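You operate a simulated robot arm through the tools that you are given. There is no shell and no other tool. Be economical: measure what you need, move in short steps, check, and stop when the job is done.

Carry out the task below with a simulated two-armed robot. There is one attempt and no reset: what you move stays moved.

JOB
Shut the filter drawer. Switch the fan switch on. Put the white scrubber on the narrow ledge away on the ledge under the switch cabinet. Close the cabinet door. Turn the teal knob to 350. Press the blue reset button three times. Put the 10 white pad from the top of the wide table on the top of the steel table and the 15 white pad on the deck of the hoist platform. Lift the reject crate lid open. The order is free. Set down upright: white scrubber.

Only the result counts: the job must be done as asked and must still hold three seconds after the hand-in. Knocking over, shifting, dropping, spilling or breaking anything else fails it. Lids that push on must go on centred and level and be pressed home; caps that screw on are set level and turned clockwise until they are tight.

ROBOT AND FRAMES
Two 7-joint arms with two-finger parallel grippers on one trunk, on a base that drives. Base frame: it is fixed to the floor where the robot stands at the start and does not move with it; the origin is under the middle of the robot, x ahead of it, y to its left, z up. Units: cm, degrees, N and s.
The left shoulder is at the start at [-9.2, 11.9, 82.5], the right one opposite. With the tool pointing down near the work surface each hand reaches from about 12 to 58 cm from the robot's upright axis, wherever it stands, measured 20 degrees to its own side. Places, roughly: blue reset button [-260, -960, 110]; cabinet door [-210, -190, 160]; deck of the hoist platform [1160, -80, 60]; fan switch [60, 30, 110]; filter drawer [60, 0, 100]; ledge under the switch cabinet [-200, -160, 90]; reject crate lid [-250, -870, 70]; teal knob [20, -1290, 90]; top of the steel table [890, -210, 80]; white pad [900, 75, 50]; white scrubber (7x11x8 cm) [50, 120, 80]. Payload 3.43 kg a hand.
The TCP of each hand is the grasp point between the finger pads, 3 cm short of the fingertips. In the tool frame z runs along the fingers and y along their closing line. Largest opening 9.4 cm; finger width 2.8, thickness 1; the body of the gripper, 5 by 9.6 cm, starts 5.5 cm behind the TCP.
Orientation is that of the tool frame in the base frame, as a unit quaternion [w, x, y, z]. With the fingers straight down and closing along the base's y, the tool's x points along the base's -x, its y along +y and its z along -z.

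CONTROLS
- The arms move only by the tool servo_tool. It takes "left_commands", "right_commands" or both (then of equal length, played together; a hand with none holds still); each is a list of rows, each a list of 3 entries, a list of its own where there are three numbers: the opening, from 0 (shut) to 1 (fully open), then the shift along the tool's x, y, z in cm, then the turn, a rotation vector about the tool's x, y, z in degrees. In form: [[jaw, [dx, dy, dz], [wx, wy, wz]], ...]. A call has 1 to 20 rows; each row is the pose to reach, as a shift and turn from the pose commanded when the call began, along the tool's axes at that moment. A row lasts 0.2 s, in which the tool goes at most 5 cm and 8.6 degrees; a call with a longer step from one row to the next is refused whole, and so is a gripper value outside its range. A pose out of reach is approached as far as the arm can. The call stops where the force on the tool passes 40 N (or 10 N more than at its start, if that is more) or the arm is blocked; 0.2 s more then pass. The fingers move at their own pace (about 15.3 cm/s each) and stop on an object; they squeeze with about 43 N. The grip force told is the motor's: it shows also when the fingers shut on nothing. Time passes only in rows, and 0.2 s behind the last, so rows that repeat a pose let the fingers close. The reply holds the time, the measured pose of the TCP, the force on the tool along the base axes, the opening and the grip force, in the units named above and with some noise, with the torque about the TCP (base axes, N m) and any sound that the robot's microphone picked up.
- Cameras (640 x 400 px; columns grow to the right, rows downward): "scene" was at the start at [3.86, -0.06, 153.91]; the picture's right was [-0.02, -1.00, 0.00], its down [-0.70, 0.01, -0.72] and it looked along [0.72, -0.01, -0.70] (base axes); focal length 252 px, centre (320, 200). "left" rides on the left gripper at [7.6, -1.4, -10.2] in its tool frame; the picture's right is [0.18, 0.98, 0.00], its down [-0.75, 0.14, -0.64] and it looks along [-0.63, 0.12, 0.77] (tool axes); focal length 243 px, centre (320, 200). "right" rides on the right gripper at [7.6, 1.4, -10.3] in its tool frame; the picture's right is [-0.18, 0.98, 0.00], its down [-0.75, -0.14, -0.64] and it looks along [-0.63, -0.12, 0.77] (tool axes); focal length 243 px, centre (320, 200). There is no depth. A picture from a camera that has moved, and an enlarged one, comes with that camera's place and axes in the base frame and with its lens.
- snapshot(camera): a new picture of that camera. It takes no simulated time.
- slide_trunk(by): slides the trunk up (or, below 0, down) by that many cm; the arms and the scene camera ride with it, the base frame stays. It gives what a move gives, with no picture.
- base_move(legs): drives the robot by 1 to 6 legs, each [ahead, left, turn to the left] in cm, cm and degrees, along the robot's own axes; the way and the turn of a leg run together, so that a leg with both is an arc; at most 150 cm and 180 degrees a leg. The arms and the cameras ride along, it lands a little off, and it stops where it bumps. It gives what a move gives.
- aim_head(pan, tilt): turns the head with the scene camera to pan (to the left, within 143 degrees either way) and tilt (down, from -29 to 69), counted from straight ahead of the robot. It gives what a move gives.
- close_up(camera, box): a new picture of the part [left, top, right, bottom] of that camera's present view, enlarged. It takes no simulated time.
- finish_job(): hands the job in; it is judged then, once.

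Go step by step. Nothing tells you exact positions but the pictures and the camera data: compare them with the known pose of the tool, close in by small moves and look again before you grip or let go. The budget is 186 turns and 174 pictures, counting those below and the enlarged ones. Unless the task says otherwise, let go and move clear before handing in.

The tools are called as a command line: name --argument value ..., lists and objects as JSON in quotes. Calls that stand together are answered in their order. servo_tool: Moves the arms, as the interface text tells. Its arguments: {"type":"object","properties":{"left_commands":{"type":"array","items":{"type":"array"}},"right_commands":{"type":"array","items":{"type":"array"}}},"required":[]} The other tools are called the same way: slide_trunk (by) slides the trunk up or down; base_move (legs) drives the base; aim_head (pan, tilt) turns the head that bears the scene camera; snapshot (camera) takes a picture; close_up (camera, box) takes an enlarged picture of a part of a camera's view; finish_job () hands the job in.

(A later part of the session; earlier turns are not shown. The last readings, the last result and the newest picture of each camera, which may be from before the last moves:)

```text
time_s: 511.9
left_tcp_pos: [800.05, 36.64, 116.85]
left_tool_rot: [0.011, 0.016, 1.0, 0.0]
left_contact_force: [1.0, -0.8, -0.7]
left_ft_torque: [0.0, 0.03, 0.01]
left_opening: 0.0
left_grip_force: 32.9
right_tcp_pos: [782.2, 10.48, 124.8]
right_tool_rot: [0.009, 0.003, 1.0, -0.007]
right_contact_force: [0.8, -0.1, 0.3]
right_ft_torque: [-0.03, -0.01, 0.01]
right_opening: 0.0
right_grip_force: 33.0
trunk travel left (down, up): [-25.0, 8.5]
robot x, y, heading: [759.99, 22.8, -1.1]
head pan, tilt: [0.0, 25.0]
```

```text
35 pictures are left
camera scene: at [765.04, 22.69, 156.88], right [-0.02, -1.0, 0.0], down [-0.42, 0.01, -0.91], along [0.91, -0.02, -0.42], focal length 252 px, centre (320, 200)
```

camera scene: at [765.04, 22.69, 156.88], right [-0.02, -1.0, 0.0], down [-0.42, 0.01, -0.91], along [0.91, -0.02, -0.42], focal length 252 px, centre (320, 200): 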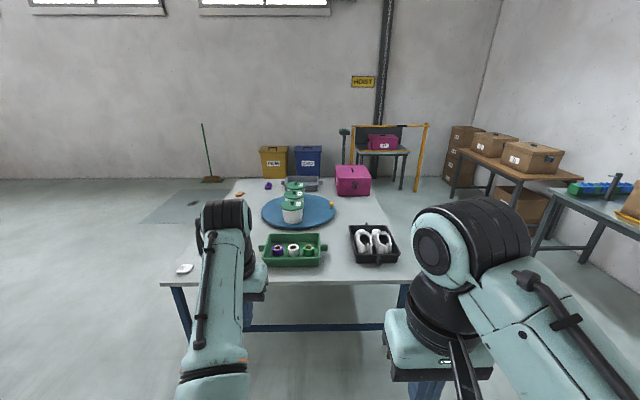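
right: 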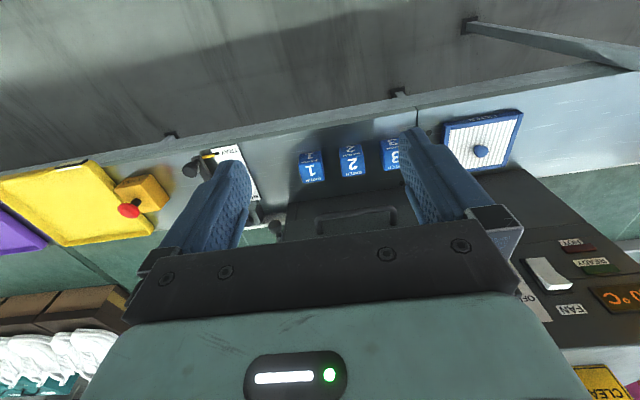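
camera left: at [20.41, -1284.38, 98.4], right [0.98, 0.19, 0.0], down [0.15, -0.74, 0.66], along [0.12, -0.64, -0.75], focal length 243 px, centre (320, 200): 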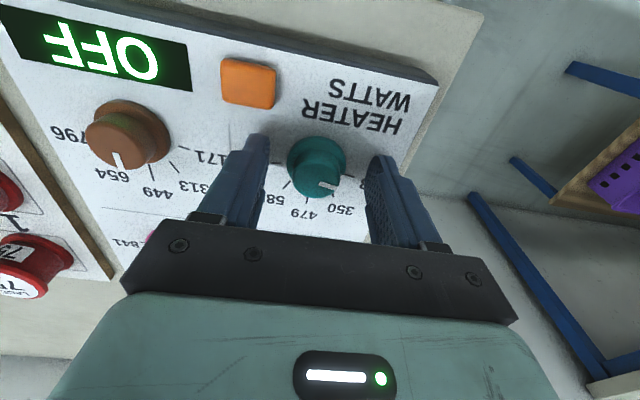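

close_up --camera "scene" --box '[160, 165, 420, 290]'

snapshot --camera "left"

```text
2.46 times, centred on (290, 228) of scene
camera zoom: at [765.04, 22.69, 156.88], right [-0.02, -1.0, 0.0], down [-0.42, 0.01, -0.91], along [0.91, -0.02, -0.42], focal length 621 px, centre (394, 132)
```

zoom: 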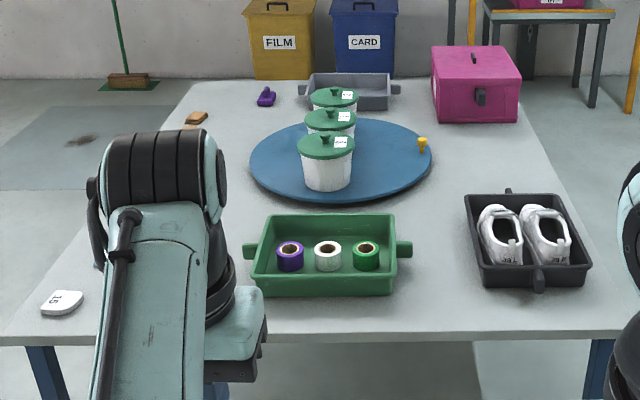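

```text
33 pictures are left
camera left: at [792.33, 35.23, 126.87], right [-0.15, 0.99, 0.0], down [0.74, 0.12, 0.66], along [0.65, 0.1, -0.75], focal length 243 px, centre (320, 200)
```

left: 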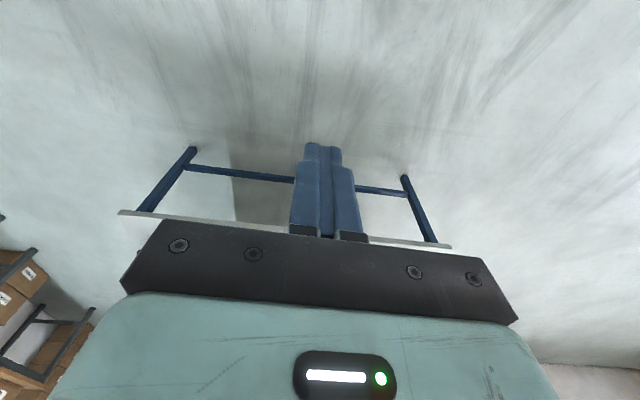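

Pad "15" lies near the left front corner at about (894,105); pad "10" is hidden behind my arm. I drive closer and use the hand camera.

base_move --legs '[[0, 0, 1.1], [62, 52, 0]]'

snapshot --camera "left"

```text
time_s: 517.3
left_tcp_pos: [862.29, 90.42, 116.78]
left_tool_rot: [0.011, 0.0, 1.0, 0.0]
left_contact_force: [-0.2, -0.3, -0.1]
left_ft_torque: [-0.01, 0.0, -0.04]
left_opening: 0.0
left_grip_force: 32.6
right_tcp_pos: [845.23, 63.8, 124.67]
right_tool_rot: [0.009, -0.013, 1.0, -0.005]
right_contact_force: [-0.2, -0.5, 0.7]
right_ft_torque: [0.0, -0.04, 0.03]
right_opening: 0.0
right_grip_force: 32.9
trunk travel left (down, up): [-25.0, 8.5]
robot x, y, heading: [822.74, 75.22, 0.6]
head pan, tilt: [0.0, 25.0]
```

```text
32 pictures are left
camera left: at [854.59, 88.97, 126.87], right [-0.18, 0.98, 0.0], down [0.74, 0.14, 0.66], along [0.65, 0.12, -0.75], focal length 243 px, centre (320, 200)
```

left: 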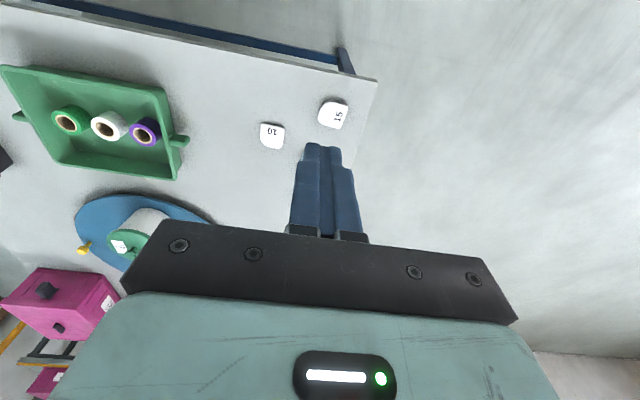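

Both pads are visible: "15" near (883,98) and "10" near (893,79), table top z≈57. I move a bit closer, lower the trunk and take closer looks.

base_move --legs '[[8, 10, -0.6]]'

slide_trunk --by -20

snapshot --camera "left"

```text
time_s: 518.8
left_tcp_pos: [870.13, 100.08, 116.78]
left_tool_rot: [0.011, 0.004, 1.0, 0.001]
left_contact_force: [0.2, -0.7, 0.4]
left_ft_torque: [0.0, 0.01, -0.01]
left_opening: 0.0
left_grip_force: 33.3
right_tcp_pos: [852.86, 73.53, 124.79]
right_tool_rot: [0.009, -0.009, 1.0, -0.006]
right_contact_force: [-0.2, 0.1, 0.2]
right_ft_torque: [0.01, 0.01, 0.0]
right_opening: 0.0
right_grip_force: 32.5
trunk travel left (down, up): [-25.0, 8.5]
robot x, y, heading: [830.33, 85.33, 0.2]
head pan, tilt: [0.0, 25.0]
```

```text
time_s: 521.0
left_tcp_pos: [870.19, 99.97, 96.85]
left_tool_rot: [0.01, 0.005, 1.0, 0.0]
left_contact_force: [0.4, 0.3, -0.3]
left_ft_torque: [-0.01, 0.01, -0.01]
left_opening: 0.0
left_grip_force: 32.4
right_tcp_pos: [852.86, 73.51, 104.87]
right_tool_rot: [0.009, -0.009, 1.0, -0.004]
right_contact_force: [-0.6, -0.7, -0.3]
right_ft_torque: [0.0, -0.01, 0.02]
right_opening: 0.01
right_grip_force: 33.1
trunk travel left (down, up): [-5.0, 28.5]
robot x, y, heading: [830.59, 85.34, 0.1]
head pan, tilt: [0.0, 25.0]
```

```text
31 pictures are left
camera left: at [862.41, 98.52, 106.89], right [-0.17, 0.98, 0.0], down [0.74, 0.13, 0.66], along [0.65, 0.11, -0.75], focal length 243 px, centre (320, 200)
```

left: 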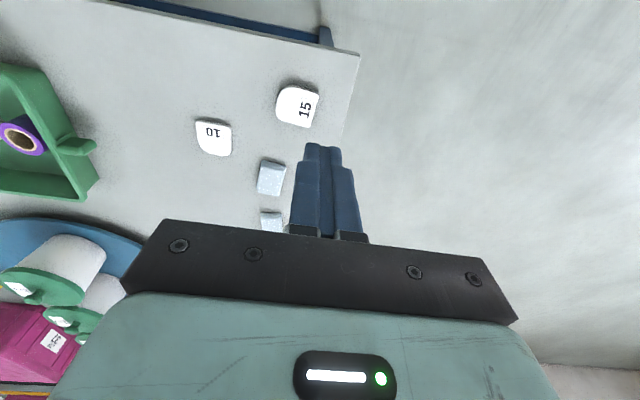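

Pad 15 is at (879.3,97,62.6) rotated about -14°; pad 10 at (889,81,61). I bring the open left hand above pad 15.

servo_tool --left_commands '[[1, [-3, -1, 2], [0, 0, 5]], [1, [-6, -2, 4], [0, 0, 10]], [1, [-9.1, -3, 6], [0, 0, 14]], [1, [-9.1, -3, 10.5], [0, 0, 14]], [1, [-9.1, -3, 15], [0, 0, 14]], [1, [-9.1, -3, 19.5], [0, 0, 14]], [1, [-9.1, -3, 22.5], [0, 0, 14]]]'

snapshot --camera "left"

```text
time_s: 522.6
left_tcp_pos: [877.45, 94.43, 75.56]
left_tool_rot: [0.01, 0.127, 0.992, 0.001]
left_contact_force: [0.4, -0.1, -0.4]
left_ft_torque: [0.03, 0.02, 0.03]
left_opening: 9.4
left_grip_force: 0.0
left hand out of reach, approached as far as the arm can: row 1, 2, 3, 4, 5, 6, 7
right_tcp_pos: [853.05, 73.48, 104.62]
right_tool_rot: [0.009, -0.009, 1.0, -0.006]
right_contact_force: [0.1, 0.2, 0.0]
right_ft_torque: [0.0, 0.05, 0.01]
right_opening: 0.0
right_grip_force: 33.1
trunk travel left (down, up): [-5.0, 28.5]
robot x, y, heading: [830.21, 85.39, 0.5]
head pan, tilt: [0.0, 25.0]
```

```text
30 pictures are left
camera left: at [869.53, 94.69, 85.73], right [0.07, 1.0, 0.0], down [0.75, -0.05, 0.66], along [0.66, -0.04, -0.75], focal length 243 px, centre (320, 200)
```

left: 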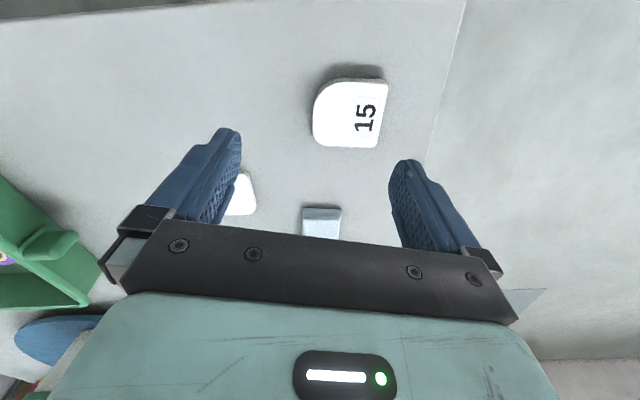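

The pad is aligned now but 2–3 cm off centre; the arm is at a limit, so I nudge the base.

base_move --legs '[[2, 2.6, -0.4]]'

servo_tool --left_commands '[[1, [0, 0, 3], [0, 0, 0]], [1, [0, 0, 6], [0, 0, 0]]]'

snapshot --camera "left"

```text
time_s: 523.5
left_tcp_pos: [879.5, 96.64, 75.67]
left_tool_rot: [0.01, 0.131, 0.991, 0.0]
left_contact_force: [-0.2, -0.8, -0.3]
left_ft_torque: [-0.03, -0.02, 0.02]
left_opening: 9.39
left_grip_force: 0.0
right_tcp_pos: [854.91, 75.92, 104.73]
right_tool_rot: [0.008, -0.005, 1.0, -0.005]
right_contact_force: [-0.1, 0.2, -0.2]
right_ft_torque: [0.01, 0.0, 0.0]
right_opening: 0.02
right_grip_force: 32.8
trunk travel left (down, up): [-5.0, 28.5]
robot x, y, heading: [832.71, 88.2, 0.0]
head pan, tilt: [0.0, 25.0]
```

```text
time_s: 524.1
left_tcp_pos: [879.63, 96.49, 69.66]
left_tool_rot: [0.011, 0.13, 0.991, 0.001]
left_contact_force: [0.4, 0.3, 0.2]
left_ft_torque: [0.01, 0.02, -0.02]
left_opening: 9.4
left_grip_force: 0.1
right_tcp_pos: [854.9, 75.87, 104.77]
right_tool_rot: [0.009, -0.005, 1.0, -0.005]
right_contact_force: [-1.5, -0.4, 0.2]
right_ft_torque: [0.0, -0.02, 0.0]
right_opening: 0.0
right_grip_force: 33.2
trunk travel left (down, up): [-5.0, 28.5]
robot x, y, heading: [832.57, 87.98, -0.1]
head pan, tilt: [0.0, 25.0]
```

```text
29 pictures are left
camera left: at [871.79, 97.08, 79.76], right [0.08, 1.0, 0.0], down [0.75, -0.06, 0.66], along [0.66, -0.05, -0.75], focal length 243 px, centre (320, 200)
```

left: 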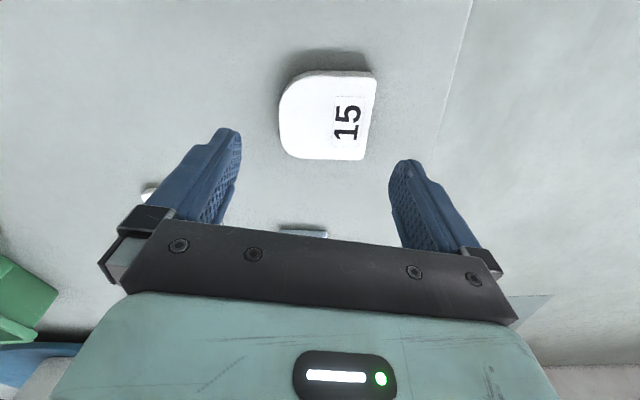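

Centred. I descend the last 5 cm and close on the pad.

servo_tool --left_commands '[[1, [0.3, 0.4, 3], [0, 0, 0]], [1, [0.3, 0.4, 4.5], [0, 0, 0]], [1, [0.3, 0.4, 5.2], [0, 0, 0]], [0, [0.3, 0.4, 5.2], [0, 0, 0]], [0, [0.3, 0.4, 5.2], [0, 0, 0]], [0, [0.3, 0.4, 5.2], [0, 0, 0]]]'

snapshot --camera "left"

```text
time_s: 525.5
left_tcp_pos: [879.64, 96.96, 64.61]
left_tool_rot: [0.01, 0.131, 0.991, 0.0]
left_contact_force: [0.2, 0.2, 0.0]
left_ft_torque: [-0.03, 0.0, 0.01]
left_opening: 0.02
left_grip_force: 33.4
right_tcp_pos: [854.93, 75.94, 104.74]
right_tool_rot: [0.009, -0.005, 1.0, -0.005]
right_contact_force: [-0.2, 0.3, -0.2]
right_ft_torque: [0.01, -0.01, -0.01]
right_opening: 0.01
right_grip_force: 32.6
trunk travel left (down, up): [-5.0, 28.5]
robot x, y, heading: [832.96, 88.03, 0.2]
head pan, tilt: [0.0, 25.0]
```

```text
28 pictures are left
camera left: at [871.72, 97.45, 74.58], right [0.08, 1.0, 0.0], down [0.75, -0.06, 0.66], along [0.66, -0.05, -0.75], focal length 243 px, centre (320, 200)
```

left: 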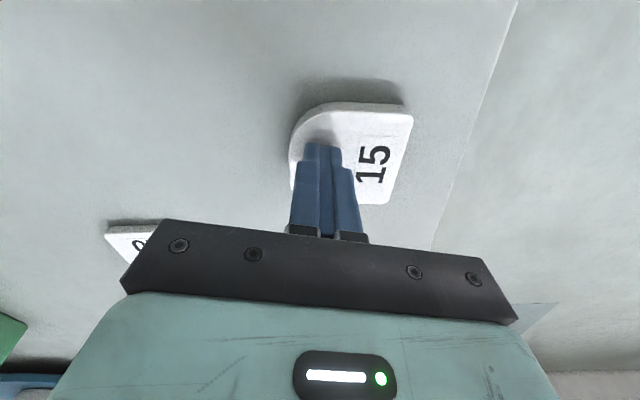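

The fingers closed above the pad: its top is nearer z≈57.5, centre about (881.4,98). I rise, open, correct, and go down further.

servo_tool --left_commands '[[0, [0, 0, -2], [0, 0, 0]], [1, [0, 0, -3], [0, 0, 0]], [1, [-0.7, 0.7, -3], [0, 0, 0]], [1, [-1.5, 1.4, -2], [0, 0, 0]], [1, [-1.5, 1.4, 1], [0, 0, 0]], [1, [-1.5, 1.4, 3], [0, 0, 0]], [1, [-1.5, 1.4, 4], [0, 0, 0]]]'

snapshot --camera "left"

```text
time_s: 527.0
left_tcp_pos: [880.59, 97.78, 64.12]
left_tool_rot: [0.027, 0.13, 0.991, 0.014]
left_contact_force: [-0.1, 3.5, 9.1]
left_ft_torque: [0.45, -0.2, 0.1]
left_opening: 9.4
left_grip_force: 0.1
left hand out of reach, approached as far as the arm can: row 4, 5, 6, 7
right_tcp_pos: [854.91, 76.02, 104.59]
right_tool_rot: [0.01, -0.005, 1.0, -0.007]
right_contact_force: [0.6, 0.5, 0.5]
right_ft_torque: [-0.01, 0.0, 0.01]
right_opening: 0.0
right_grip_force: 32.9
trunk travel left (down, up): [-5.0, 28.5]
robot x, y, heading: [832.52, 88.06, -0.3]
head pan, tilt: [0.0, 25.0]
stopped in row 7 (left hand): the force on the tool passed its limit at 112 N (the readings are from after the stop); the commanded pose is now the measured one
```

```text
27 pictures are left
camera left: at [872.34, 98.12, 73.85], right [0.07, 1.0, 0.02], down [0.73, -0.07, 0.68], along [0.68, -0.03, -0.73], focal length 243 px, centre (320, 200)
```

left: 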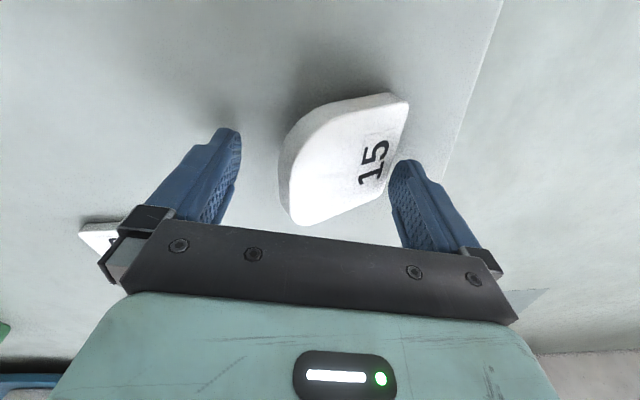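

I pressed onto something with the right finger. I rise 5 cm and look again.

servo_tool --left_commands '[[1, [0, 0, -2.5], [0, 0, 0]], [1, [0, 0, -5], [0, 0, 0]], [1, [0, 0, -8], [0, 0, 0]]]'

snapshot --camera "left"

```text
time_s: 527.8
left_tcp_pos: [879.82, 97.72, 71.92]
left_tool_rot: [0.026, 0.131, 0.991, 0.012]
left_contact_force: [0.1, -0.1, -0.5]
left_ft_torque: [-0.03, 0.03, -0.03]
left_opening: 9.41
left_grip_force: 0.0
right_tcp_pos: [854.85, 75.85, 104.72]
right_tool_rot: [0.009, -0.005, 1.0, -0.006]
right_contact_force: [-0.3, 0.5, -0.1]
right_ft_torque: [0.0, 0.0, 0.0]
right_opening: 0.0
right_grip_force: 32.9
trunk travel left (down, up): [-5.0, 28.5]
robot x, y, heading: [832.51, 87.98, -0.0]
head pan, tilt: [0.0, 25.0]
```

```text
26 pictures are left
camera left: at [871.71, 97.96, 81.75], right [0.08, 1.0, 0.02], down [0.73, -0.07, 0.68], along [0.68, -0.04, -0.73], focal length 243 px, centre (320, 200)
```

left: 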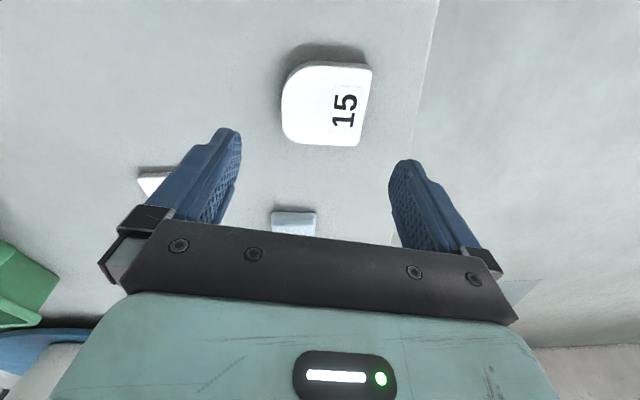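

The pad is flat again, centred at about (880,98). To give the arm more room, I shift the base (4 ahead, 5 right) and bring the hand back over the pad, upright.

base_move --legs '[[4, -5, 0]]'

servo_tool --left_commands '[[1, [2.4, 2.2, 0], [0, 1.5, 0]], [1, [5.1, 4.3, 0.2], [0, 3.1, 0]], [1, [5.1, 4.3, 0.2], [0, 3.1, 0]]]'

snapshot --camera "left"

```text
time_s: 528.9
left_tcp_pos: [883.91, 92.7, 71.88]
left_tool_rot: [0.026, 0.131, 0.991, 0.013]
left_contact_force: [-0.1, 0.4, 0.0]
left_ft_torque: [0.01, 0.01, -0.02]
left_opening: 9.4
left_grip_force: 0.0
right_tcp_pos: [858.83, 70.88, 104.62]
right_tool_rot: [0.009, -0.004, 1.0, -0.006]
right_contact_force: [-0.5, 0.3, 0.4]
right_ft_torque: [0.01, 0.03, -0.01]
right_opening: 0.01
right_grip_force: 33.0
trunk travel left (down, up): [-5.0, 28.5]
robot x, y, heading: [836.88, 82.91, -0.1]
head pan, tilt: [0.0, 25.0]
```

```text
time_s: 529.7
left_tcp_pos: [880.12, 98.1, 71.64]
left_tool_rot: [-0.001, 0.131, 0.991, 0.016]
left_contact_force: [0.5, -0.2, 0.5]
left_ft_torque: [0.0, -0.03, 0.0]
left_opening: 9.39
left_grip_force: 0.1
right_tcp_pos: [858.88, 70.96, 104.67]
right_tool_rot: [0.009, -0.005, 1.0, -0.005]
right_contact_force: [-0.6, 0.2, -0.7]
right_ft_torque: [-0.01, -0.02, 0.01]
right_opening: 0.02
right_grip_force: 33.2
trunk travel left (down, up): [-5.0, 28.5]
robot x, y, heading: [836.12, 82.77, -0.3]
head pan, tilt: [0.0, 25.0]
```

```text
25 pictures are left
camera left: at [872.41, 98.29, 81.79], right [0.08, 1.0, 0.03], down [0.76, -0.08, 0.64], along [0.64, -0.03, -0.77], focal length 243 px, centre (320, 200)
```

left: 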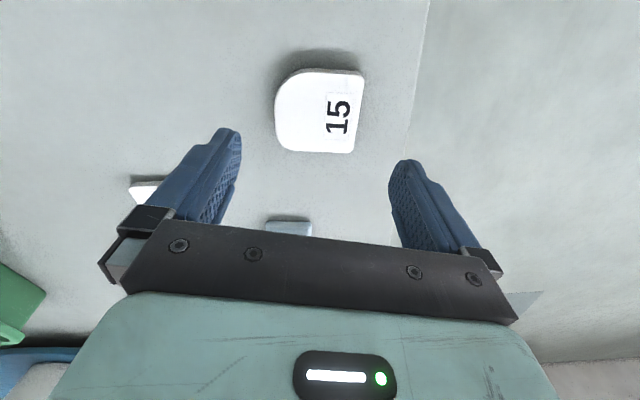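

Now well centred and in reach. I level the roll and descend carefully until contact.

servo_tool --left_commands '[[1, [0, 0.2, 3], [1.8, 0, 0]], [1, [0, 0.2, 5.5], [1.8, 0, 0]], [1, [0, 0.2, 7], [1.8, 0, 0]], [1, [0, 0.2, 8], [1.8, 0, 0]], [1, [0, 0.2, 8.6], [1.8, 0, 0]], [1, [0, 0.2, 9.2], [1.8, 0, 0]], [1, [0, 0.2, 9.8], [1.8, 0, 0]]]'

snapshot --camera "left"

```text
time_s: 531.2
left_tcp_pos: [880.08, 98.6, 62.94]
left_tool_rot: [-0.001, 0.13, 0.991, 0.0]
left_contact_force: [-10.7, -0.6, 17.2]
left_ft_torque: [0.75, -0.11, 0.43]
left_opening: 9.19
left_grip_force: 0.2
right_tcp_pos: [858.72, 70.96, 104.79]
right_tool_rot: [0.01, -0.004, 1.0, -0.005]
right_contact_force: [0.0, 0.1, -0.5]
right_ft_torque: [-0.01, 0.02, -0.01]
right_opening: 0.0
right_grip_force: 33.0
trunk travel left (down, up): [-5.0, 28.5]
robot x, y, heading: [836.73, 82.71, 0.2]
head pan, tilt: [0.0, 25.0]
stopped in row 7 (left hand): the force on the tool passed its limit at 50 N (the readings are from after the stop); the commanded pose is now the measured one
```

```text
24 pictures are left
camera left: at [872.4, 99.08, 73.22], right [0.08, 1.0, 0.0], down [0.77, -0.06, 0.64], along [0.64, -0.05, -0.77], focal length 243 px, centre (320, 200)
```

left: 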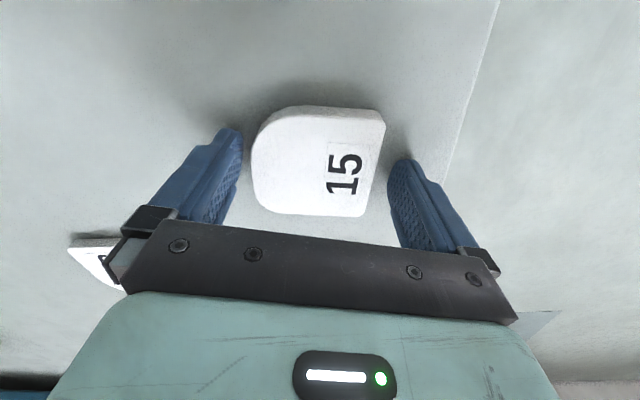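

The tips are on the table at both sides of the pad (table z≈60). I rise 0.4 cm, close and lift.

servo_tool --left_commands '[[1, [0, 0, -0.4], [0, 0, 0]], [0, [0, 0, -0.4], [0, 0, 0]], [0, [0, 0, -0.4], [0, 0, 0]], [0, [0, 0, -0.4], [0, 0, 0]], [0, [0, 0, -3], [0, 0, 0]], [0, [0, 0, -7], [0, 0, 0]], [0, [0, 0, -11], [0, 0, 0]], [0, [0, 0, -15], [0, 0, 0]]]'

snapshot --camera "left"

```text
time_s: 533.0
left_tcp_pos: [880.05, 98.59, 77.81]
left_tool_rot: [-0.001, 0.131, 0.991, -0.001]
left_contact_force: [0.2, -0.3, -1.2]
left_ft_torque: [0.0, 0.04, 0.03]
left_opening: 7.28
left_grip_force: 42.9
right_tcp_pos: [858.83, 70.94, 104.71]
right_tool_rot: [0.01, -0.004, 1.0, -0.005]
right_contact_force: [0.3, -0.1, 0.0]
right_ft_torque: [-0.01, -0.03, 0.0]
right_opening: 0.0
right_grip_force: 33.3
trunk travel left (down, up): [-5.0, 28.5]
robot x, y, heading: [836.61, 83.02, -0.2]
head pan, tilt: [0.0, 25.0]
```

```text
23 pictures are left
camera left: at [872.48, 98.98, 88.13], right [0.08, 1.0, 0.0], down [0.77, -0.06, 0.64], along [0.64, -0.05, -0.77], focal length 243 px, centre (320, 200)
```

left: 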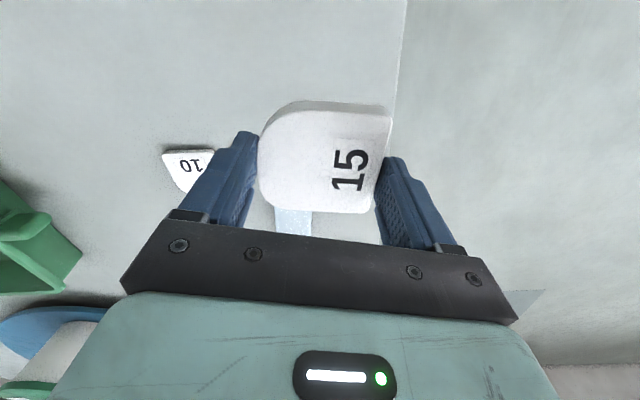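

Pad 15 is held. I shift the base left and bring the right hand above pad 10 at (889,81).

base_move --legs '[[0, 12, 0]]'

servo_tool --right_commands '[[1, [-3, -0.2, 3], [0, 0, 0]], [1, [-6, -0.4, 6], [0, 0, 0]], [1, [-9, -0.6, 9], [0, 0, 0]], [1, [-12, -0.8, 12], [0, 0, 0]], [1, [-15, -1, 15], [0, 0, 0]], [1, [-18, -1.2, 18], [0, 0, 0]], [1, [-21, -1.4, 21], [0, 0, 0]], [1, [-24, -1.6, 24], [0, 0, 0]], [1, [-27, -1.8, 27], [0, 0, 0]], [1, [-30, -2, 30], [0, 0, 0]]]'

snapshot --camera "right"

```text
time_s: 534.7
left_tcp_pos: [880.16, 110.42, 77.8]
left_tool_rot: [0.0, 0.132, 0.991, -0.001]
left_contact_force: [0.4, 0.4, -0.6]
left_ft_torque: [0.01, -0.01, 0.04]
left_opening: 7.28
left_grip_force: 43.3
right_tcp_pos: [858.92, 82.75, 104.73]
right_tool_rot: [0.009, -0.006, 1.0, -0.006]
right_contact_force: [0.7, -0.1, -0.2]
right_ft_torque: [-0.01, 0.02, -0.02]
right_opening: 0.0
right_grip_force: 33.0
trunk travel left (down, up): [-5.0, 28.5]
robot x, y, heading: [836.59, 94.94, 0.1]
head pan, tilt: [0.0, 25.0]
```

```text
time_s: 536.9
left_tcp_pos: [880.2, 110.45, 77.78]
left_tool_rot: [0.0, 0.132, 0.991, 0.0]
left_contact_force: [0.0, 0.6, -0.2]
left_ft_torque: [0.0, 0.01, -0.04]
left_opening: 7.3
left_grip_force: 43.1
right_tcp_pos: [883.31, 81.38, 81.07]
right_tool_rot: [0.01, -0.005, 1.0, -0.007]
right_contact_force: [0.5, 1.0, 0.6]
right_ft_torque: [0.0, -0.04, 0.01]
right_opening: 9.41
right_grip_force: 0.1
right hand out of reach, approached as far as the arm can: row 9, 10
trunk travel left (down, up): [-5.0, 28.5]
robot x, y, heading: [836.77, 94.69, -0.3]
head pan, tilt: [0.0, 25.0]
```

```text
22 pictures are left
camera right: at [875.47, 82.83, 91.18], right [0.17, 0.98, -0.01], down [0.74, -0.13, 0.66], along [0.65, -0.12, -0.75], focal length 243 px, centre (320, 200)
```

right: 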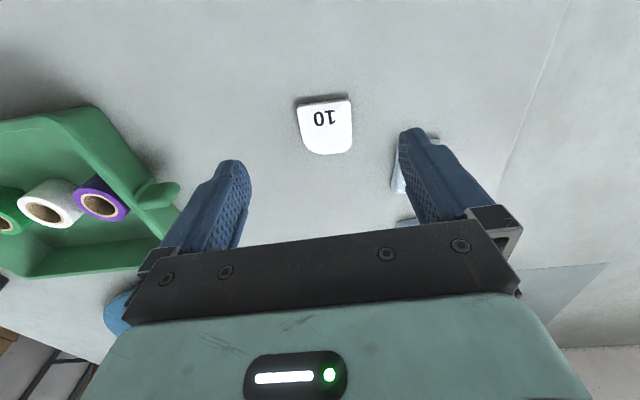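

Pad 10 is at (888.9,80.9). I shift the base a bit forward and left so the right arm can reach comfortably.

base_move --legs '[[3.3, 5, 0]]'

servo_tool --right_commands '[[1, [-1, -2.3, 2], [0, 0, 2]], [1, [-2.2, -4.7, 4], [0, 0, 4]], [1, [-2.2, -5.2, 7], [0, 0, 4]], [1, [-2.2, -5.2, 10], [0, 0, 4]]]'

snapshot --camera "right"

```text
time_s: 538.0
left_tcp_pos: [883.55, 115.41, 77.8]
left_tool_rot: [-0.001, 0.131, 0.991, -0.001]
left_contact_force: [0.0, 0.0, -1.1]
left_ft_torque: [0.0, 0.0, -0.04]
left_opening: 7.24
left_grip_force: 43.7
right_tcp_pos: [886.74, 86.51, 81.19]
right_tool_rot: [0.009, -0.005, 1.0, -0.006]
right_contact_force: [0.5, 0.3, 0.3]
right_ft_torque: [0.02, 0.03, 0.0]
right_opening: 9.41
right_grip_force: 0.1
trunk travel left (down, up): [-5.0, 28.5]
robot x, y, heading: [839.84, 99.87, 0.1]
head pan, tilt: [0.0, 25.0]
```

```text
time_s: 539.0
left_tcp_pos: [883.45, 115.45, 77.8]
left_tool_rot: [0.0, 0.131, 0.991, -0.001]
left_contact_force: [-0.9, 0.6, -0.5]
left_ft_torque: [0.01, -0.03, -0.02]
left_opening: 7.23
left_grip_force: 42.9
right_tcp_pos: [886.98, 84.77, 77.49]
right_tool_rot: [0.016, 0.024, 1.0, -0.005]
right_contact_force: [0.4, 0.3, 0.5]
right_ft_torque: [-0.01, 0.01, 0.0]
right_opening: 9.4
right_grip_force: 0.1
right hand out of reach, approached as far as the arm can: row 1, 2, 3, 4
trunk travel left (down, up): [-5.0, 28.5]
robot x, y, heading: [839.86, 99.66, -0.1]
head pan, tilt: [0.0, 25.0]
```

```text
21 pictures are left
camera right: at [879.11, 86.6, 87.41], right [0.23, 0.97, 0.0], down [0.72, -0.17, 0.67], along [0.65, -0.16, -0.74], focal length 243 px, centre (320, 200)
```

right: 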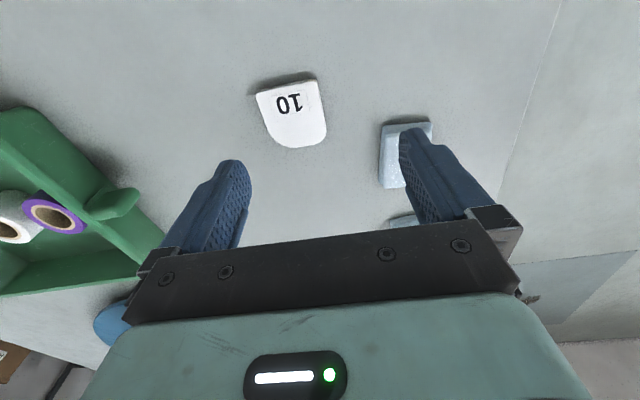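

The right arm seems caught in an awkward elbow posture. I retract it outward to unwind, then reach again.

servo_tool --right_commands '[[1, [3, -2, -3], [0, 0, -2]], [1, [6, -4, -6], [0, 0, -4]], [1, [9, -6, -9], [0, 0, -4]], [1, [12, -8, -12], [0, 0, -4]], [1, [15, -10, -15], [0, 0, -4]], [1, [18, -12, -18], [0, 0, -4]], [1, [18, -15, -18], [0, 0, -4]]]'

servo_tool --right_commands '[[1, [-3, 1.5, 2], [0, 0, 0]], [1, [-6, 3, 5], [0, 0, 0]], [1, [-9, 4.5, 8], [0, 0, 0]], [1, [-12, 6, 11], [0, 0, 0]], [1, [-15, 7.5, 14], [0, 0, 0]], [1, [-18, 9.5, 17], [0, 0, 0]], [1, [-19.9, 11, 20], [0, 0, 0]]]'

```text
time_s: 540.6
left_tcp_pos: [883.53, 115.35, 77.74]
left_tool_rot: [-0.001, 0.131, 0.991, 0.0]
left_contact_force: [0.2, -0.4, -1.1]
left_ft_torque: [-0.04, -0.01, -0.02]
left_opening: 7.22
left_grip_force: 42.8
right_tcp_pos: [867.74, 70.53, 94.9]
right_tool_rot: [0.009, -0.005, 1.0, -0.005]
right_contact_force: [0.5, -0.4, -0.5]
right_ft_torque: [0.02, -0.02, 0.0]
right_opening: 9.37
right_grip_force: 0.1
trunk travel left (down, up): [-5.0, 28.5]
robot x, y, heading: [839.96, 99.54, -0.1]
head pan, tilt: [0.0, 25.0]
```

```text
time_s: 542.2
left_tcp_pos: [883.45, 115.35, 77.82]
left_tool_rot: [-0.001, 0.132, 0.991, -0.001]
left_contact_force: [0.3, 0.0, -0.7]
left_ft_torque: [0.03, 0.03, -0.01]
left_opening: 7.26
left_grip_force: 43.0
right_tcp_pos: [887.77, 81.65, 75.38]
right_tool_rot: [0.01, -0.006, 1.0, -0.007]
right_contact_force: [-0.6, -0.1, 0.2]
right_ft_torque: [0.0, 0.02, -0.02]
right_opening: 9.4
right_grip_force: 0.0
trunk travel left (down, up): [-5.0, 28.5]
robot x, y, heading: [839.61, 99.58, -0.1]
head pan, tilt: [0.0, 25.0]
```

The right arm now reaches. I descend onto pad 10 with small corrections.

servo_tool --right_commands '[[1, [-1, -0.6, 3], [-0.8, 1.1, 4]], [1, [-1, -0.6, 6], [-0.8, 1.1, 4]], [1, [-1, -0.6, 8], [-0.8, 1.1, 4]]]'

snapshot --camera "right"

```text
time_s: 543.0
left_tcp_pos: [883.54, 115.3, 77.88]
left_tool_rot: [-0.001, 0.131, 0.991, -0.001]
left_contact_force: [-0.4, 0.7, -0.1]
left_ft_torque: [0.04, 0.0, 0.01]
left_opening: 7.21
left_grip_force: 43.3
right_tcp_pos: [889.01, 80.85, 67.49]
right_tool_rot: [0.0, 0.031, 1.0, 0.002]
right_contact_force: [-0.1, -0.5, -0.1]
right_ft_torque: [-0.02, 0.01, 0.0]
right_opening: 9.39
right_grip_force: 0.1
trunk travel left (down, up): [-5.0, 28.5]
robot x, y, heading: [840.25, 99.57, -0.3]
head pan, tilt: [0.0, 25.0]
```

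```text
20 pictures are left
camera right: at [881.44, 82.75, 77.65], right [0.24, 0.97, 0.0], down [0.74, -0.19, 0.64], along [0.62, -0.15, -0.77], focal length 243 px, centre (320, 200)
```

right: 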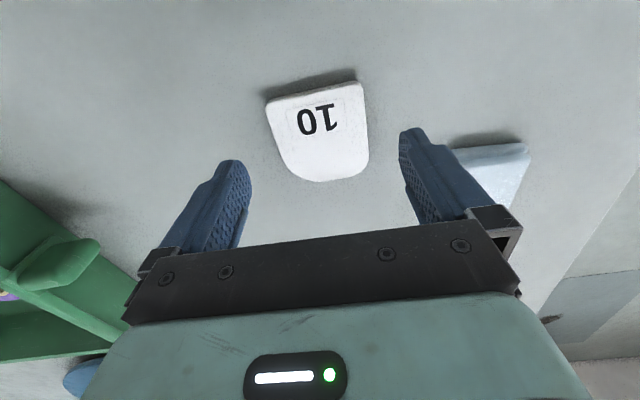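

Centred on pad 10. I go down, close and lift.

servo_tool --right_commands '[[1, [0, -0.2, 2], [0, 0, 0]], [1, [0, -0.2, 3.2], [0, 0, 0]], [1, [0, -0.2, 4.1], [0, 0, 0]], [0, [0, -0.2, 4.1], [0, 0, 0]], [0, [0, -0.2, 4.1], [0, 0, 0]], [0, [0, -0.2, 4.1], [0, 0, 0]]]'

servo_tool --right_commands '[[0, [0, 0, -3], [0, 0, 0]], [0, [0, 0, -7], [0, 0, 0]], [0, [0, 0, -11], [0, 0, 0]], [0, [0, 0, -15], [0, 0, 0]]]'

```text
time_s: 544.4
left_tcp_pos: [883.52, 115.27, 77.75]
left_tool_rot: [-0.001, 0.132, 0.991, -0.001]
left_contact_force: [-0.3, -0.2, -0.8]
left_ft_torque: [0.0, -0.01, 0.0]
left_opening: 7.19
left_grip_force: 42.6
right_tcp_pos: [888.98, 80.76, 63.37]
right_tool_rot: [0.001, 0.03, 1.0, 0.002]
right_contact_force: [-0.6, -0.2, -0.2]
right_ft_torque: [0.04, 0.01, 0.0]
right_opening: 6.69
right_grip_force: 42.9
trunk travel left (down, up): [-5.0, 28.5]
robot x, y, heading: [840.12, 100.03, -0.0]
head pan, tilt: [0.0, 25.0]
```

```text
time_s: 545.4
left_tcp_pos: [883.6, 115.34, 77.77]
left_tool_rot: [-0.001, 0.131, 0.991, -0.001]
left_contact_force: [0.2, 0.1, -0.5]
left_ft_torque: [0.0, 0.01, -0.02]
left_opening: 7.23
left_grip_force: 42.6
right_tcp_pos: [889.03, 81.03, 78.51]
right_tool_rot: [-0.001, 0.03, 1.0, 0.001]
right_contact_force: [0.1, 0.2, -0.8]
right_ft_torque: [0.01, 0.02, 0.0]
right_opening: 6.69
right_grip_force: 43.1
trunk travel left (down, up): [-5.0, 28.5]
robot x, y, heading: [839.83, 100.02, -0.1]
head pan, tilt: [0.0, 25.0]
```

Both pads are held. I raise the trunk, back off, and drive south toward the steel table.

slide_trunk --by 20

base_move --legs '[[-45, 0, 0], [0, 0, -90], [140, 0, 0]]'

aim_head --pan 25 --tilt 25

snapshot --camera "scene"

```text
time_s: 547.5
left_tcp_pos: [883.54, 115.32, 97.77]
left_tool_rot: [-0.001, 0.131, 0.991, 0.0]
left_contact_force: [0.6, -0.1, -1.2]
left_ft_torque: [-0.01, 0.0, -0.01]
left_opening: 7.23
left_grip_force: 43.4
right_tcp_pos: [888.91, 80.76, 98.33]
right_tool_rot: [0.001, 0.031, 1.0, 0.002]
right_contact_force: [-0.3, -0.4, -1.3]
right_ft_torque: [-0.01, 0.02, 0.02]
right_opening: 6.7
right_grip_force: 43.5
trunk travel left (down, up): [-25.0, 8.5]
robot x, y, heading: [839.84, 99.55, -0.4]
head pan, tilt: [0.0, 25.0]
```

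```text
time_s: 560.8
left_tcp_pos: [809.56, -85.51, 97.77]
left_tool_rot: [-0.001, 0.795, 0.607, 0.001]
left_contact_force: [-0.6, -0.3, -0.4]
left_ft_torque: [-0.01, -0.01, 0.01]
left_opening: 7.13
left_grip_force: 42.7
right_tcp_pos: [774.86, -90.82, 98.33]
right_tool_rot: [0.001, 0.729, 0.684, 0.001]
right_contact_force: [-0.1, 0.1, 0.2]
right_ft_torque: [0.02, 0.03, -0.02]
right_opening: 6.72
right_grip_force: 42.9
trunk travel left (down, up): [-25.0, 8.5]
robot x, y, heading: [794.16, -41.8, -90.5]
head pan, tilt: [0.0, 25.0]
```

```text
time_s: 561.6
left_tcp_pos: [809.48, -85.4, 97.79]
left_tool_rot: [-0.001, 0.794, 0.607, 0.0]
left_contact_force: [0.2, 0.2, -0.4]
left_ft_torque: [-0.02, 0.03, -0.03]
left_opening: 7.11
left_grip_force: 43.4
right_tcp_pos: [774.9, -90.81, 98.36]
right_tool_rot: [0.001, 0.73, 0.684, 0.001]
right_contact_force: [-1.3, 1.1, -1.0]
right_ft_torque: [0.01, 0.0, 0.01]
right_opening: 6.7
right_grip_force: 42.9
trunk travel left (down, up): [-25.0, 8.5]
robot x, y, heading: [793.89, -41.88, -90.5]
head pan, tilt: [25.0, 25.0]
```

```text
19 pictures are left
camera scene: at [798.06, -45.76, 156.87], right [-0.91, -0.42, 0.0], down [-0.18, 0.38, -0.91], along [0.38, -0.82, -0.42], focal length 252 px, centre (320, 200)
```

scene: 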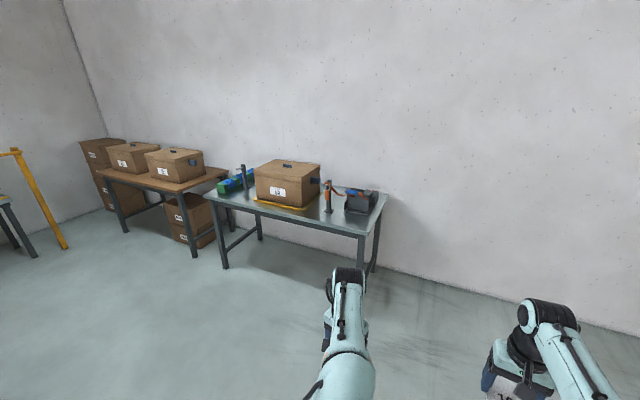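

close_up --camera "scene" --box '[190, 150, 400, 245]'

```text
3.05 times, centred on (295, 198) of scene
camera zoom: at [798.06, -45.76, 156.87], right [-0.91, -0.42, 0.0], down [-0.18, 0.38, -0.91], along [0.38, -0.82, -0.42], focal length 769 px, centre (396, 208)
```

zoom: 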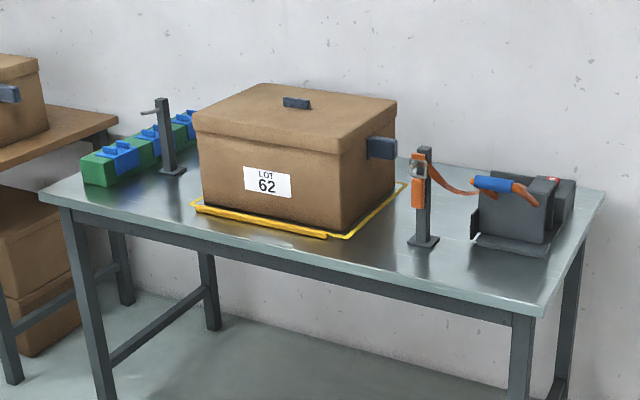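

The steel table's right-end front area near (838,-175) is free. I tuck the left hand up and back, and drive in front of it.

servo_tool --left_commands '[[0, [3, 0, -3], [0, 0, 0]], [0, [6, 0, -6], [0, 0, 0]], [0, [8, 0, -10], [0, 0, 0]], [0, [9, 0, -14], [0, 0, 0]]]'

base_move --legs '[[68, 0, 0.5], [0, 63, 0]]'

snapshot --camera "right"

```text
time_s: 562.6
left_tcp_pos: [811.9, -76.66, 112.0]
left_tool_rot: [-0.001, 0.795, 0.606, 0.0]
left_contact_force: [0.7, -0.1, -0.2]
left_ft_torque: [0.02, 0.02, 0.03]
left_opening: 7.1
left_grip_force: 43.1
right_tcp_pos: [774.97, -90.77, 98.37]
right_tool_rot: [0.001, 0.73, 0.684, 0.0]
right_contact_force: [-0.1, -0.3, -0.4]
right_ft_torque: [0.03, -0.03, 0.03]
right_opening: 6.66
right_grip_force: 42.8
trunk travel left (down, up): [-25.0, 8.5]
robot x, y, heading: [794.31, -41.74, -90.5]
head pan, tilt: [25.0, 25.0]
```

```text
time_s: 572.0
left_tcp_pos: [875.69, -144.8, 111.88]
left_tool_rot: [-0.001, 0.794, 0.608, 0.0]
left_contact_force: [0.2, -0.3, -1.1]
left_ft_torque: [-0.03, 0.02, -0.01]
left_opening: 7.09
left_grip_force: 43.1
right_tcp_pos: [838.84, -159.05, 98.36]
right_tool_rot: [0.001, 0.727, 0.687, 0.001]
right_contact_force: [0.3, 0.2, -0.2]
right_ft_torque: [0.01, 0.01, -0.01]
right_opening: 6.7
right_grip_force: 42.8
trunk travel left (down, up): [-25.0, 8.5]
robot x, y, heading: [857.85, -110.15, -90.1]
head pan, tilt: [25.0, 25.0]
```

```text
17 pictures are left
camera right: at [840.63, -151.68, 108.57], right [0.97, -0.24, 0.0], down [-0.19, -0.74, 0.64], along [-0.15, -0.62, -0.77], focal length 243 px, centre (320, 200)
```

right: 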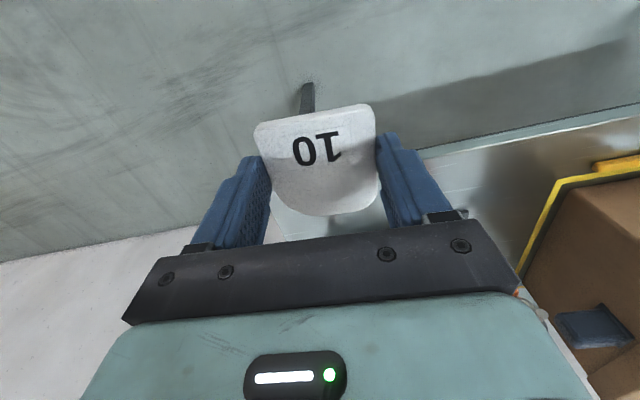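

The table's front edge is at y≈-170 and its end at x≈827. I drive 20 cm forward so the pad is over (839,-179).

base_move --legs '[[20, 0, 0]]'

servo_tool --right_commands '[[0, [0, 0, 4], [0, 0, 0]], [0, [0, 0, 8], [0, 0, 0]], [0, [0, 0, 11], [0, 0, 0]]]'

snapshot --camera "right"

```text
time_s: 573.5
left_tcp_pos: [875.65, -161.88, 111.82]
left_tool_rot: [-0.002, 0.793, 0.61, 0.0]
left_contact_force: [0.0, -0.3, 0.2]
left_ft_torque: [0.0, -0.02, 0.01]
left_opening: 7.12
left_grip_force: 43.0
right_tcp_pos: [839.11, -175.61, 98.35]
right_tool_rot: [-0.009, 0.726, 0.688, 0.013]
right_contact_force: [-0.7, 0.7, 0.3]
right_ft_torque: [-0.01, -0.01, 0.0]
right_opening: 6.69
right_grip_force: 42.7
trunk travel left (down, up): [-25.0, 8.5]
robot x, y, heading: [858.1, -127.11, -90.0]
head pan, tilt: [25.0, 25.0]
stopped in leg 1: the force on the tool passed its limit at 89 N (the readings are from after the stop); the commanded pose is now the measured one
```

```text
time_s: 574.1
left_tcp_pos: [875.67, -161.88, 112.0]
left_tool_rot: [0.0, 0.793, 0.609, 0.0]
left_contact_force: [0.3, -0.6, -0.5]
left_ft_torque: [0.03, -0.01, 0.0]
left_opening: 7.11
left_grip_force: 43.2
right_tcp_pos: [839.13, -175.16, 93.35]
right_tool_rot: [-0.01, 0.727, 0.686, 0.015]
right_contact_force: [2.4, 14.1, 7.9]
right_ft_torque: [-0.77, 0.37, -0.47]
right_opening: 6.68
right_grip_force: 42.4
trunk travel left (down, up): [-25.0, 8.5]
robot x, y, heading: [857.77, -126.91, -90.3]
head pan, tilt: [25.0, 25.0]
stopped in row 2 (right hand): the force on the tool passed its limit at 49 N (the readings are from after the stop); the commanded pose is now the measured one
```

```text
16 pictures are left
camera right: at [840.82, -168.07, 103.81], right [0.97, -0.24, 0.0], down [-0.19, -0.77, 0.61], along [-0.15, -0.6, -0.79], focal length 243 px, centre (320, 200)
```

right: 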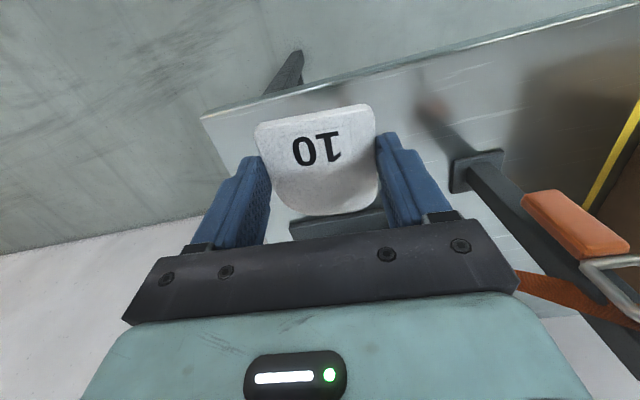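

Something behind the spot (the black device or its strap) blocks the hand. I raise and back off, and use the clear gap at x≈863 instead.

servo_tool --right_commands '[[0, [1.5, 0, -2], [0, -2, 0]], [0, [3, 0, -6], [0, -2, 0]], [0, [3, 0, -10], [0, -2, 0]]]'

base_move --legs '[[-12, 0, 0], [0, 24.5, 0]]'

aim_head --pan -8 --tilt 45

snapshot --camera "scene"

```text
time_s: 574.9
left_tcp_pos: [875.74, -161.93, 111.95]
left_tool_rot: [-0.001, 0.793, 0.609, 0.0]
left_contact_force: [-0.1, 0.3, -1.8]
left_ft_torque: [-0.03, 0.04, -0.02]
left_opening: 7.11
left_grip_force: 43.1
right_tcp_pos: [839.33, -172.75, 103.45]
right_tool_rot: [0.002, 0.726, 0.688, 0.002]
right_contact_force: [0.3, 0.1, 0.1]
right_ft_torque: [0.04, 0.01, -0.03]
right_opening: 0.01
right_grip_force: 33.4
trunk travel left (down, up): [-25.0, 8.5]
robot x, y, heading: [857.74, -127.29, -89.9]
head pan, tilt: [25.0, 25.0]
```

```text
time_s: 578.5
left_tcp_pos: [900.28, -150.26, 111.87]
left_tool_rot: [-0.002, 0.793, 0.609, 0.001]
left_contact_force: [0.4, -0.3, -0.8]
left_ft_torque: [0.01, 0.01, 0.02]
left_opening: 7.1
left_grip_force: 43.4
right_tcp_pos: [863.75, -161.18, 103.38]
right_tool_rot: [0.003, 0.727, 0.687, 0.003]
right_contact_force: [-0.8, -0.4, 0.1]
right_ft_torque: [-0.02, 0.01, 0.0]
right_opening: 0.0
right_grip_force: 32.8
trunk travel left (down, up): [-25.0, 8.5]
robot x, y, heading: [881.93, -115.44, -89.9]
head pan, tilt: [25.0, 25.0]
```

```text
time_s: 579.4
left_tcp_pos: [900.31, -150.2, 111.95]
left_tool_rot: [-0.001, 0.794, 0.608, 0.0]
left_contact_force: [0.6, -0.5, -1.1]
left_ft_torque: [0.01, 0.01, -0.01]
left_opening: 7.1
left_grip_force: 43.1
right_tcp_pos: [863.92, -161.16, 103.25]
right_tool_rot: [0.003, 0.727, 0.686, 0.003]
right_contact_force: [-0.1, 0.0, 0.3]
right_ft_torque: [-0.01, -0.02, 0.0]
right_opening: 0.01
right_grip_force: 33.2
trunk travel left (down, up): [-25.0, 8.5]
robot x, y, heading: [882.46, -115.53, -90.0]
head pan, tilt: [-8.0, 45.0]
```

```text
15 pictures are left
camera scene: at [881.27, -119.04, 153.82], right [-0.99, 0.14, 0.0], down [0.1, 0.7, -0.71], along [-0.1, -0.7, -0.71], focal length 252 px, centre (320, 200)
```

scene: 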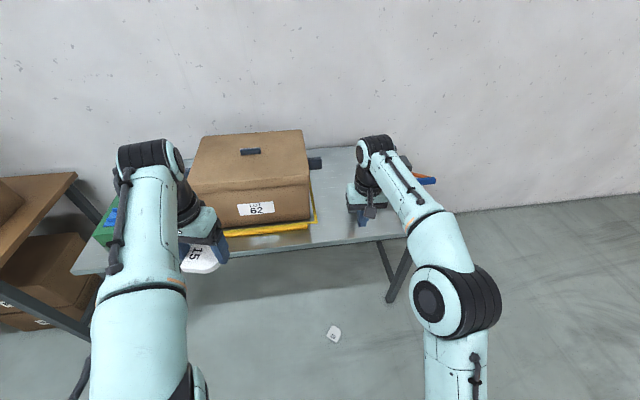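

Pad 10 slipped out and lies on the floor near (867,-164). I look closely to plan the pickup.

close_up --camera "scene" --box '[293, 308, 373, 358]'

```text
8.00 times, centred on (333, 333) of scene
camera zoom: at [881.27, -119.04, 153.82], right [-0.99, 0.14, 0.0], down [0.1, 0.7, -0.71], along [-0.1, -0.7, -0.71], focal length 2019 px, centre (216, -864)
```

zoom: 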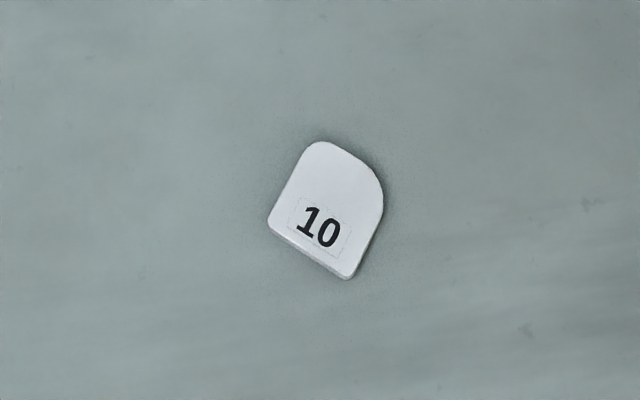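

The pad is centred at (867.2,-164.1), rotated about 42° clockwise. I pull the right hand back, lower the trunk, and lower the hand in front of the table edge while yawing.

servo_tool --right_commands '[[1, [3, 0, 0], [0, 0, 7]], [1, [6, 0, 0], [0, 0, 14]], [1, [9, 0, 0], [0, 0, 21]], [1, [10, 0, 0], [0, 0, 28]], [1, [10, 0, 0], [0, 0, 35]], [1, [10, 0, 0], [0, 0, 39]]]'

slide_trunk --by -25

servo_tool --right_commands '[[1, [0, 0, 5], [0, 0, 0]], [1, [0, 0, 10], [0, 0, 0]], [1, [0, 0, 15], [0, 0, 0]], [1, [0, 0, 20], [0, 0, 0]], [1, [0, 0, 25], [0, 0, 0]], [1, [0, 0, 30], [0, 0, 0]], [1, [0, 0, 35], [0, 0, 0]], [1, [0, 0, 40], [0, 0, 0]], [1, [0, 0, 45], [0, 0, 0]], [1, [0, 0, 50], [0, 0, 0]], [1, [0, 0, 55], [0, 0, 0]], [1, [0, 0, 60], [0, 0, 0]]]'

```text
time_s: 580.8
left_tcp_pos: [900.23, -150.19, 111.85]
left_tool_rot: [-0.001, 0.793, 0.609, -0.001]
left_contact_force: [-0.1, 0.1, -0.8]
left_ft_torque: [0.01, -0.01, 0.03]
left_opening: 7.1
left_grip_force: 42.8
right_tcp_pos: [864.44, -151.07, 103.33]
right_tool_rot: [0.001, 0.915, 0.403, 0.003]
right_contact_force: [-0.5, -0.3, -1.0]
right_ft_torque: [-0.04, 0.01, 0.0]
right_opening: 9.4
right_grip_force: 0.1
trunk travel left (down, up): [-25.0, 8.5]
robot x, y, heading: [882.22, -115.62, -89.9]
head pan, tilt: [-8.0, 45.0]
```

```text
time_s: 583.4
left_tcp_pos: [900.32, -150.25, 86.96]
left_tool_rot: [-0.001, 0.793, 0.609, 0.0]
left_contact_force: [0.1, -0.1, -1.0]
left_ft_torque: [-0.03, -0.03, -0.03]
left_opening: 7.1
left_grip_force: 42.8
right_tcp_pos: [864.48, -151.13, 78.46]
right_tool_rot: [0.002, 0.914, 0.405, 0.003]
right_contact_force: [0.6, 1.3, 0.3]
right_ft_torque: [0.01, -0.01, -0.03]
right_opening: 9.41
right_grip_force: 0.1
trunk travel left (down, up): [0.0, 33.5]
robot x, y, heading: [882.41, -115.09, -90.1]
head pan, tilt: [-8.0, 45.0]
```

```text
time_s: 586.0
left_tcp_pos: [900.26, -150.27, 87.01]
left_tool_rot: [-0.002, 0.793, 0.609, 0.0]
left_contact_force: [-0.7, 1.3, -0.9]
left_ft_torque: [-0.04, 0.02, -0.02]
left_opening: 7.1
left_grip_force: 42.9
right_tcp_pos: [864.89, -151.0, 18.13]
right_tool_rot: [0.001, 0.915, 0.404, 0.002]
right_contact_force: [-0.1, 0.0, -0.2]
right_ft_torque: [0.0, 0.01, 0.0]
right_opening: 9.42
right_grip_force: 0.0
trunk travel left (down, up): [0.0, 33.5]
robot x, y, heading: [882.23, -115.35, -90.3]
head pan, tilt: [-8.0, 45.0]
```

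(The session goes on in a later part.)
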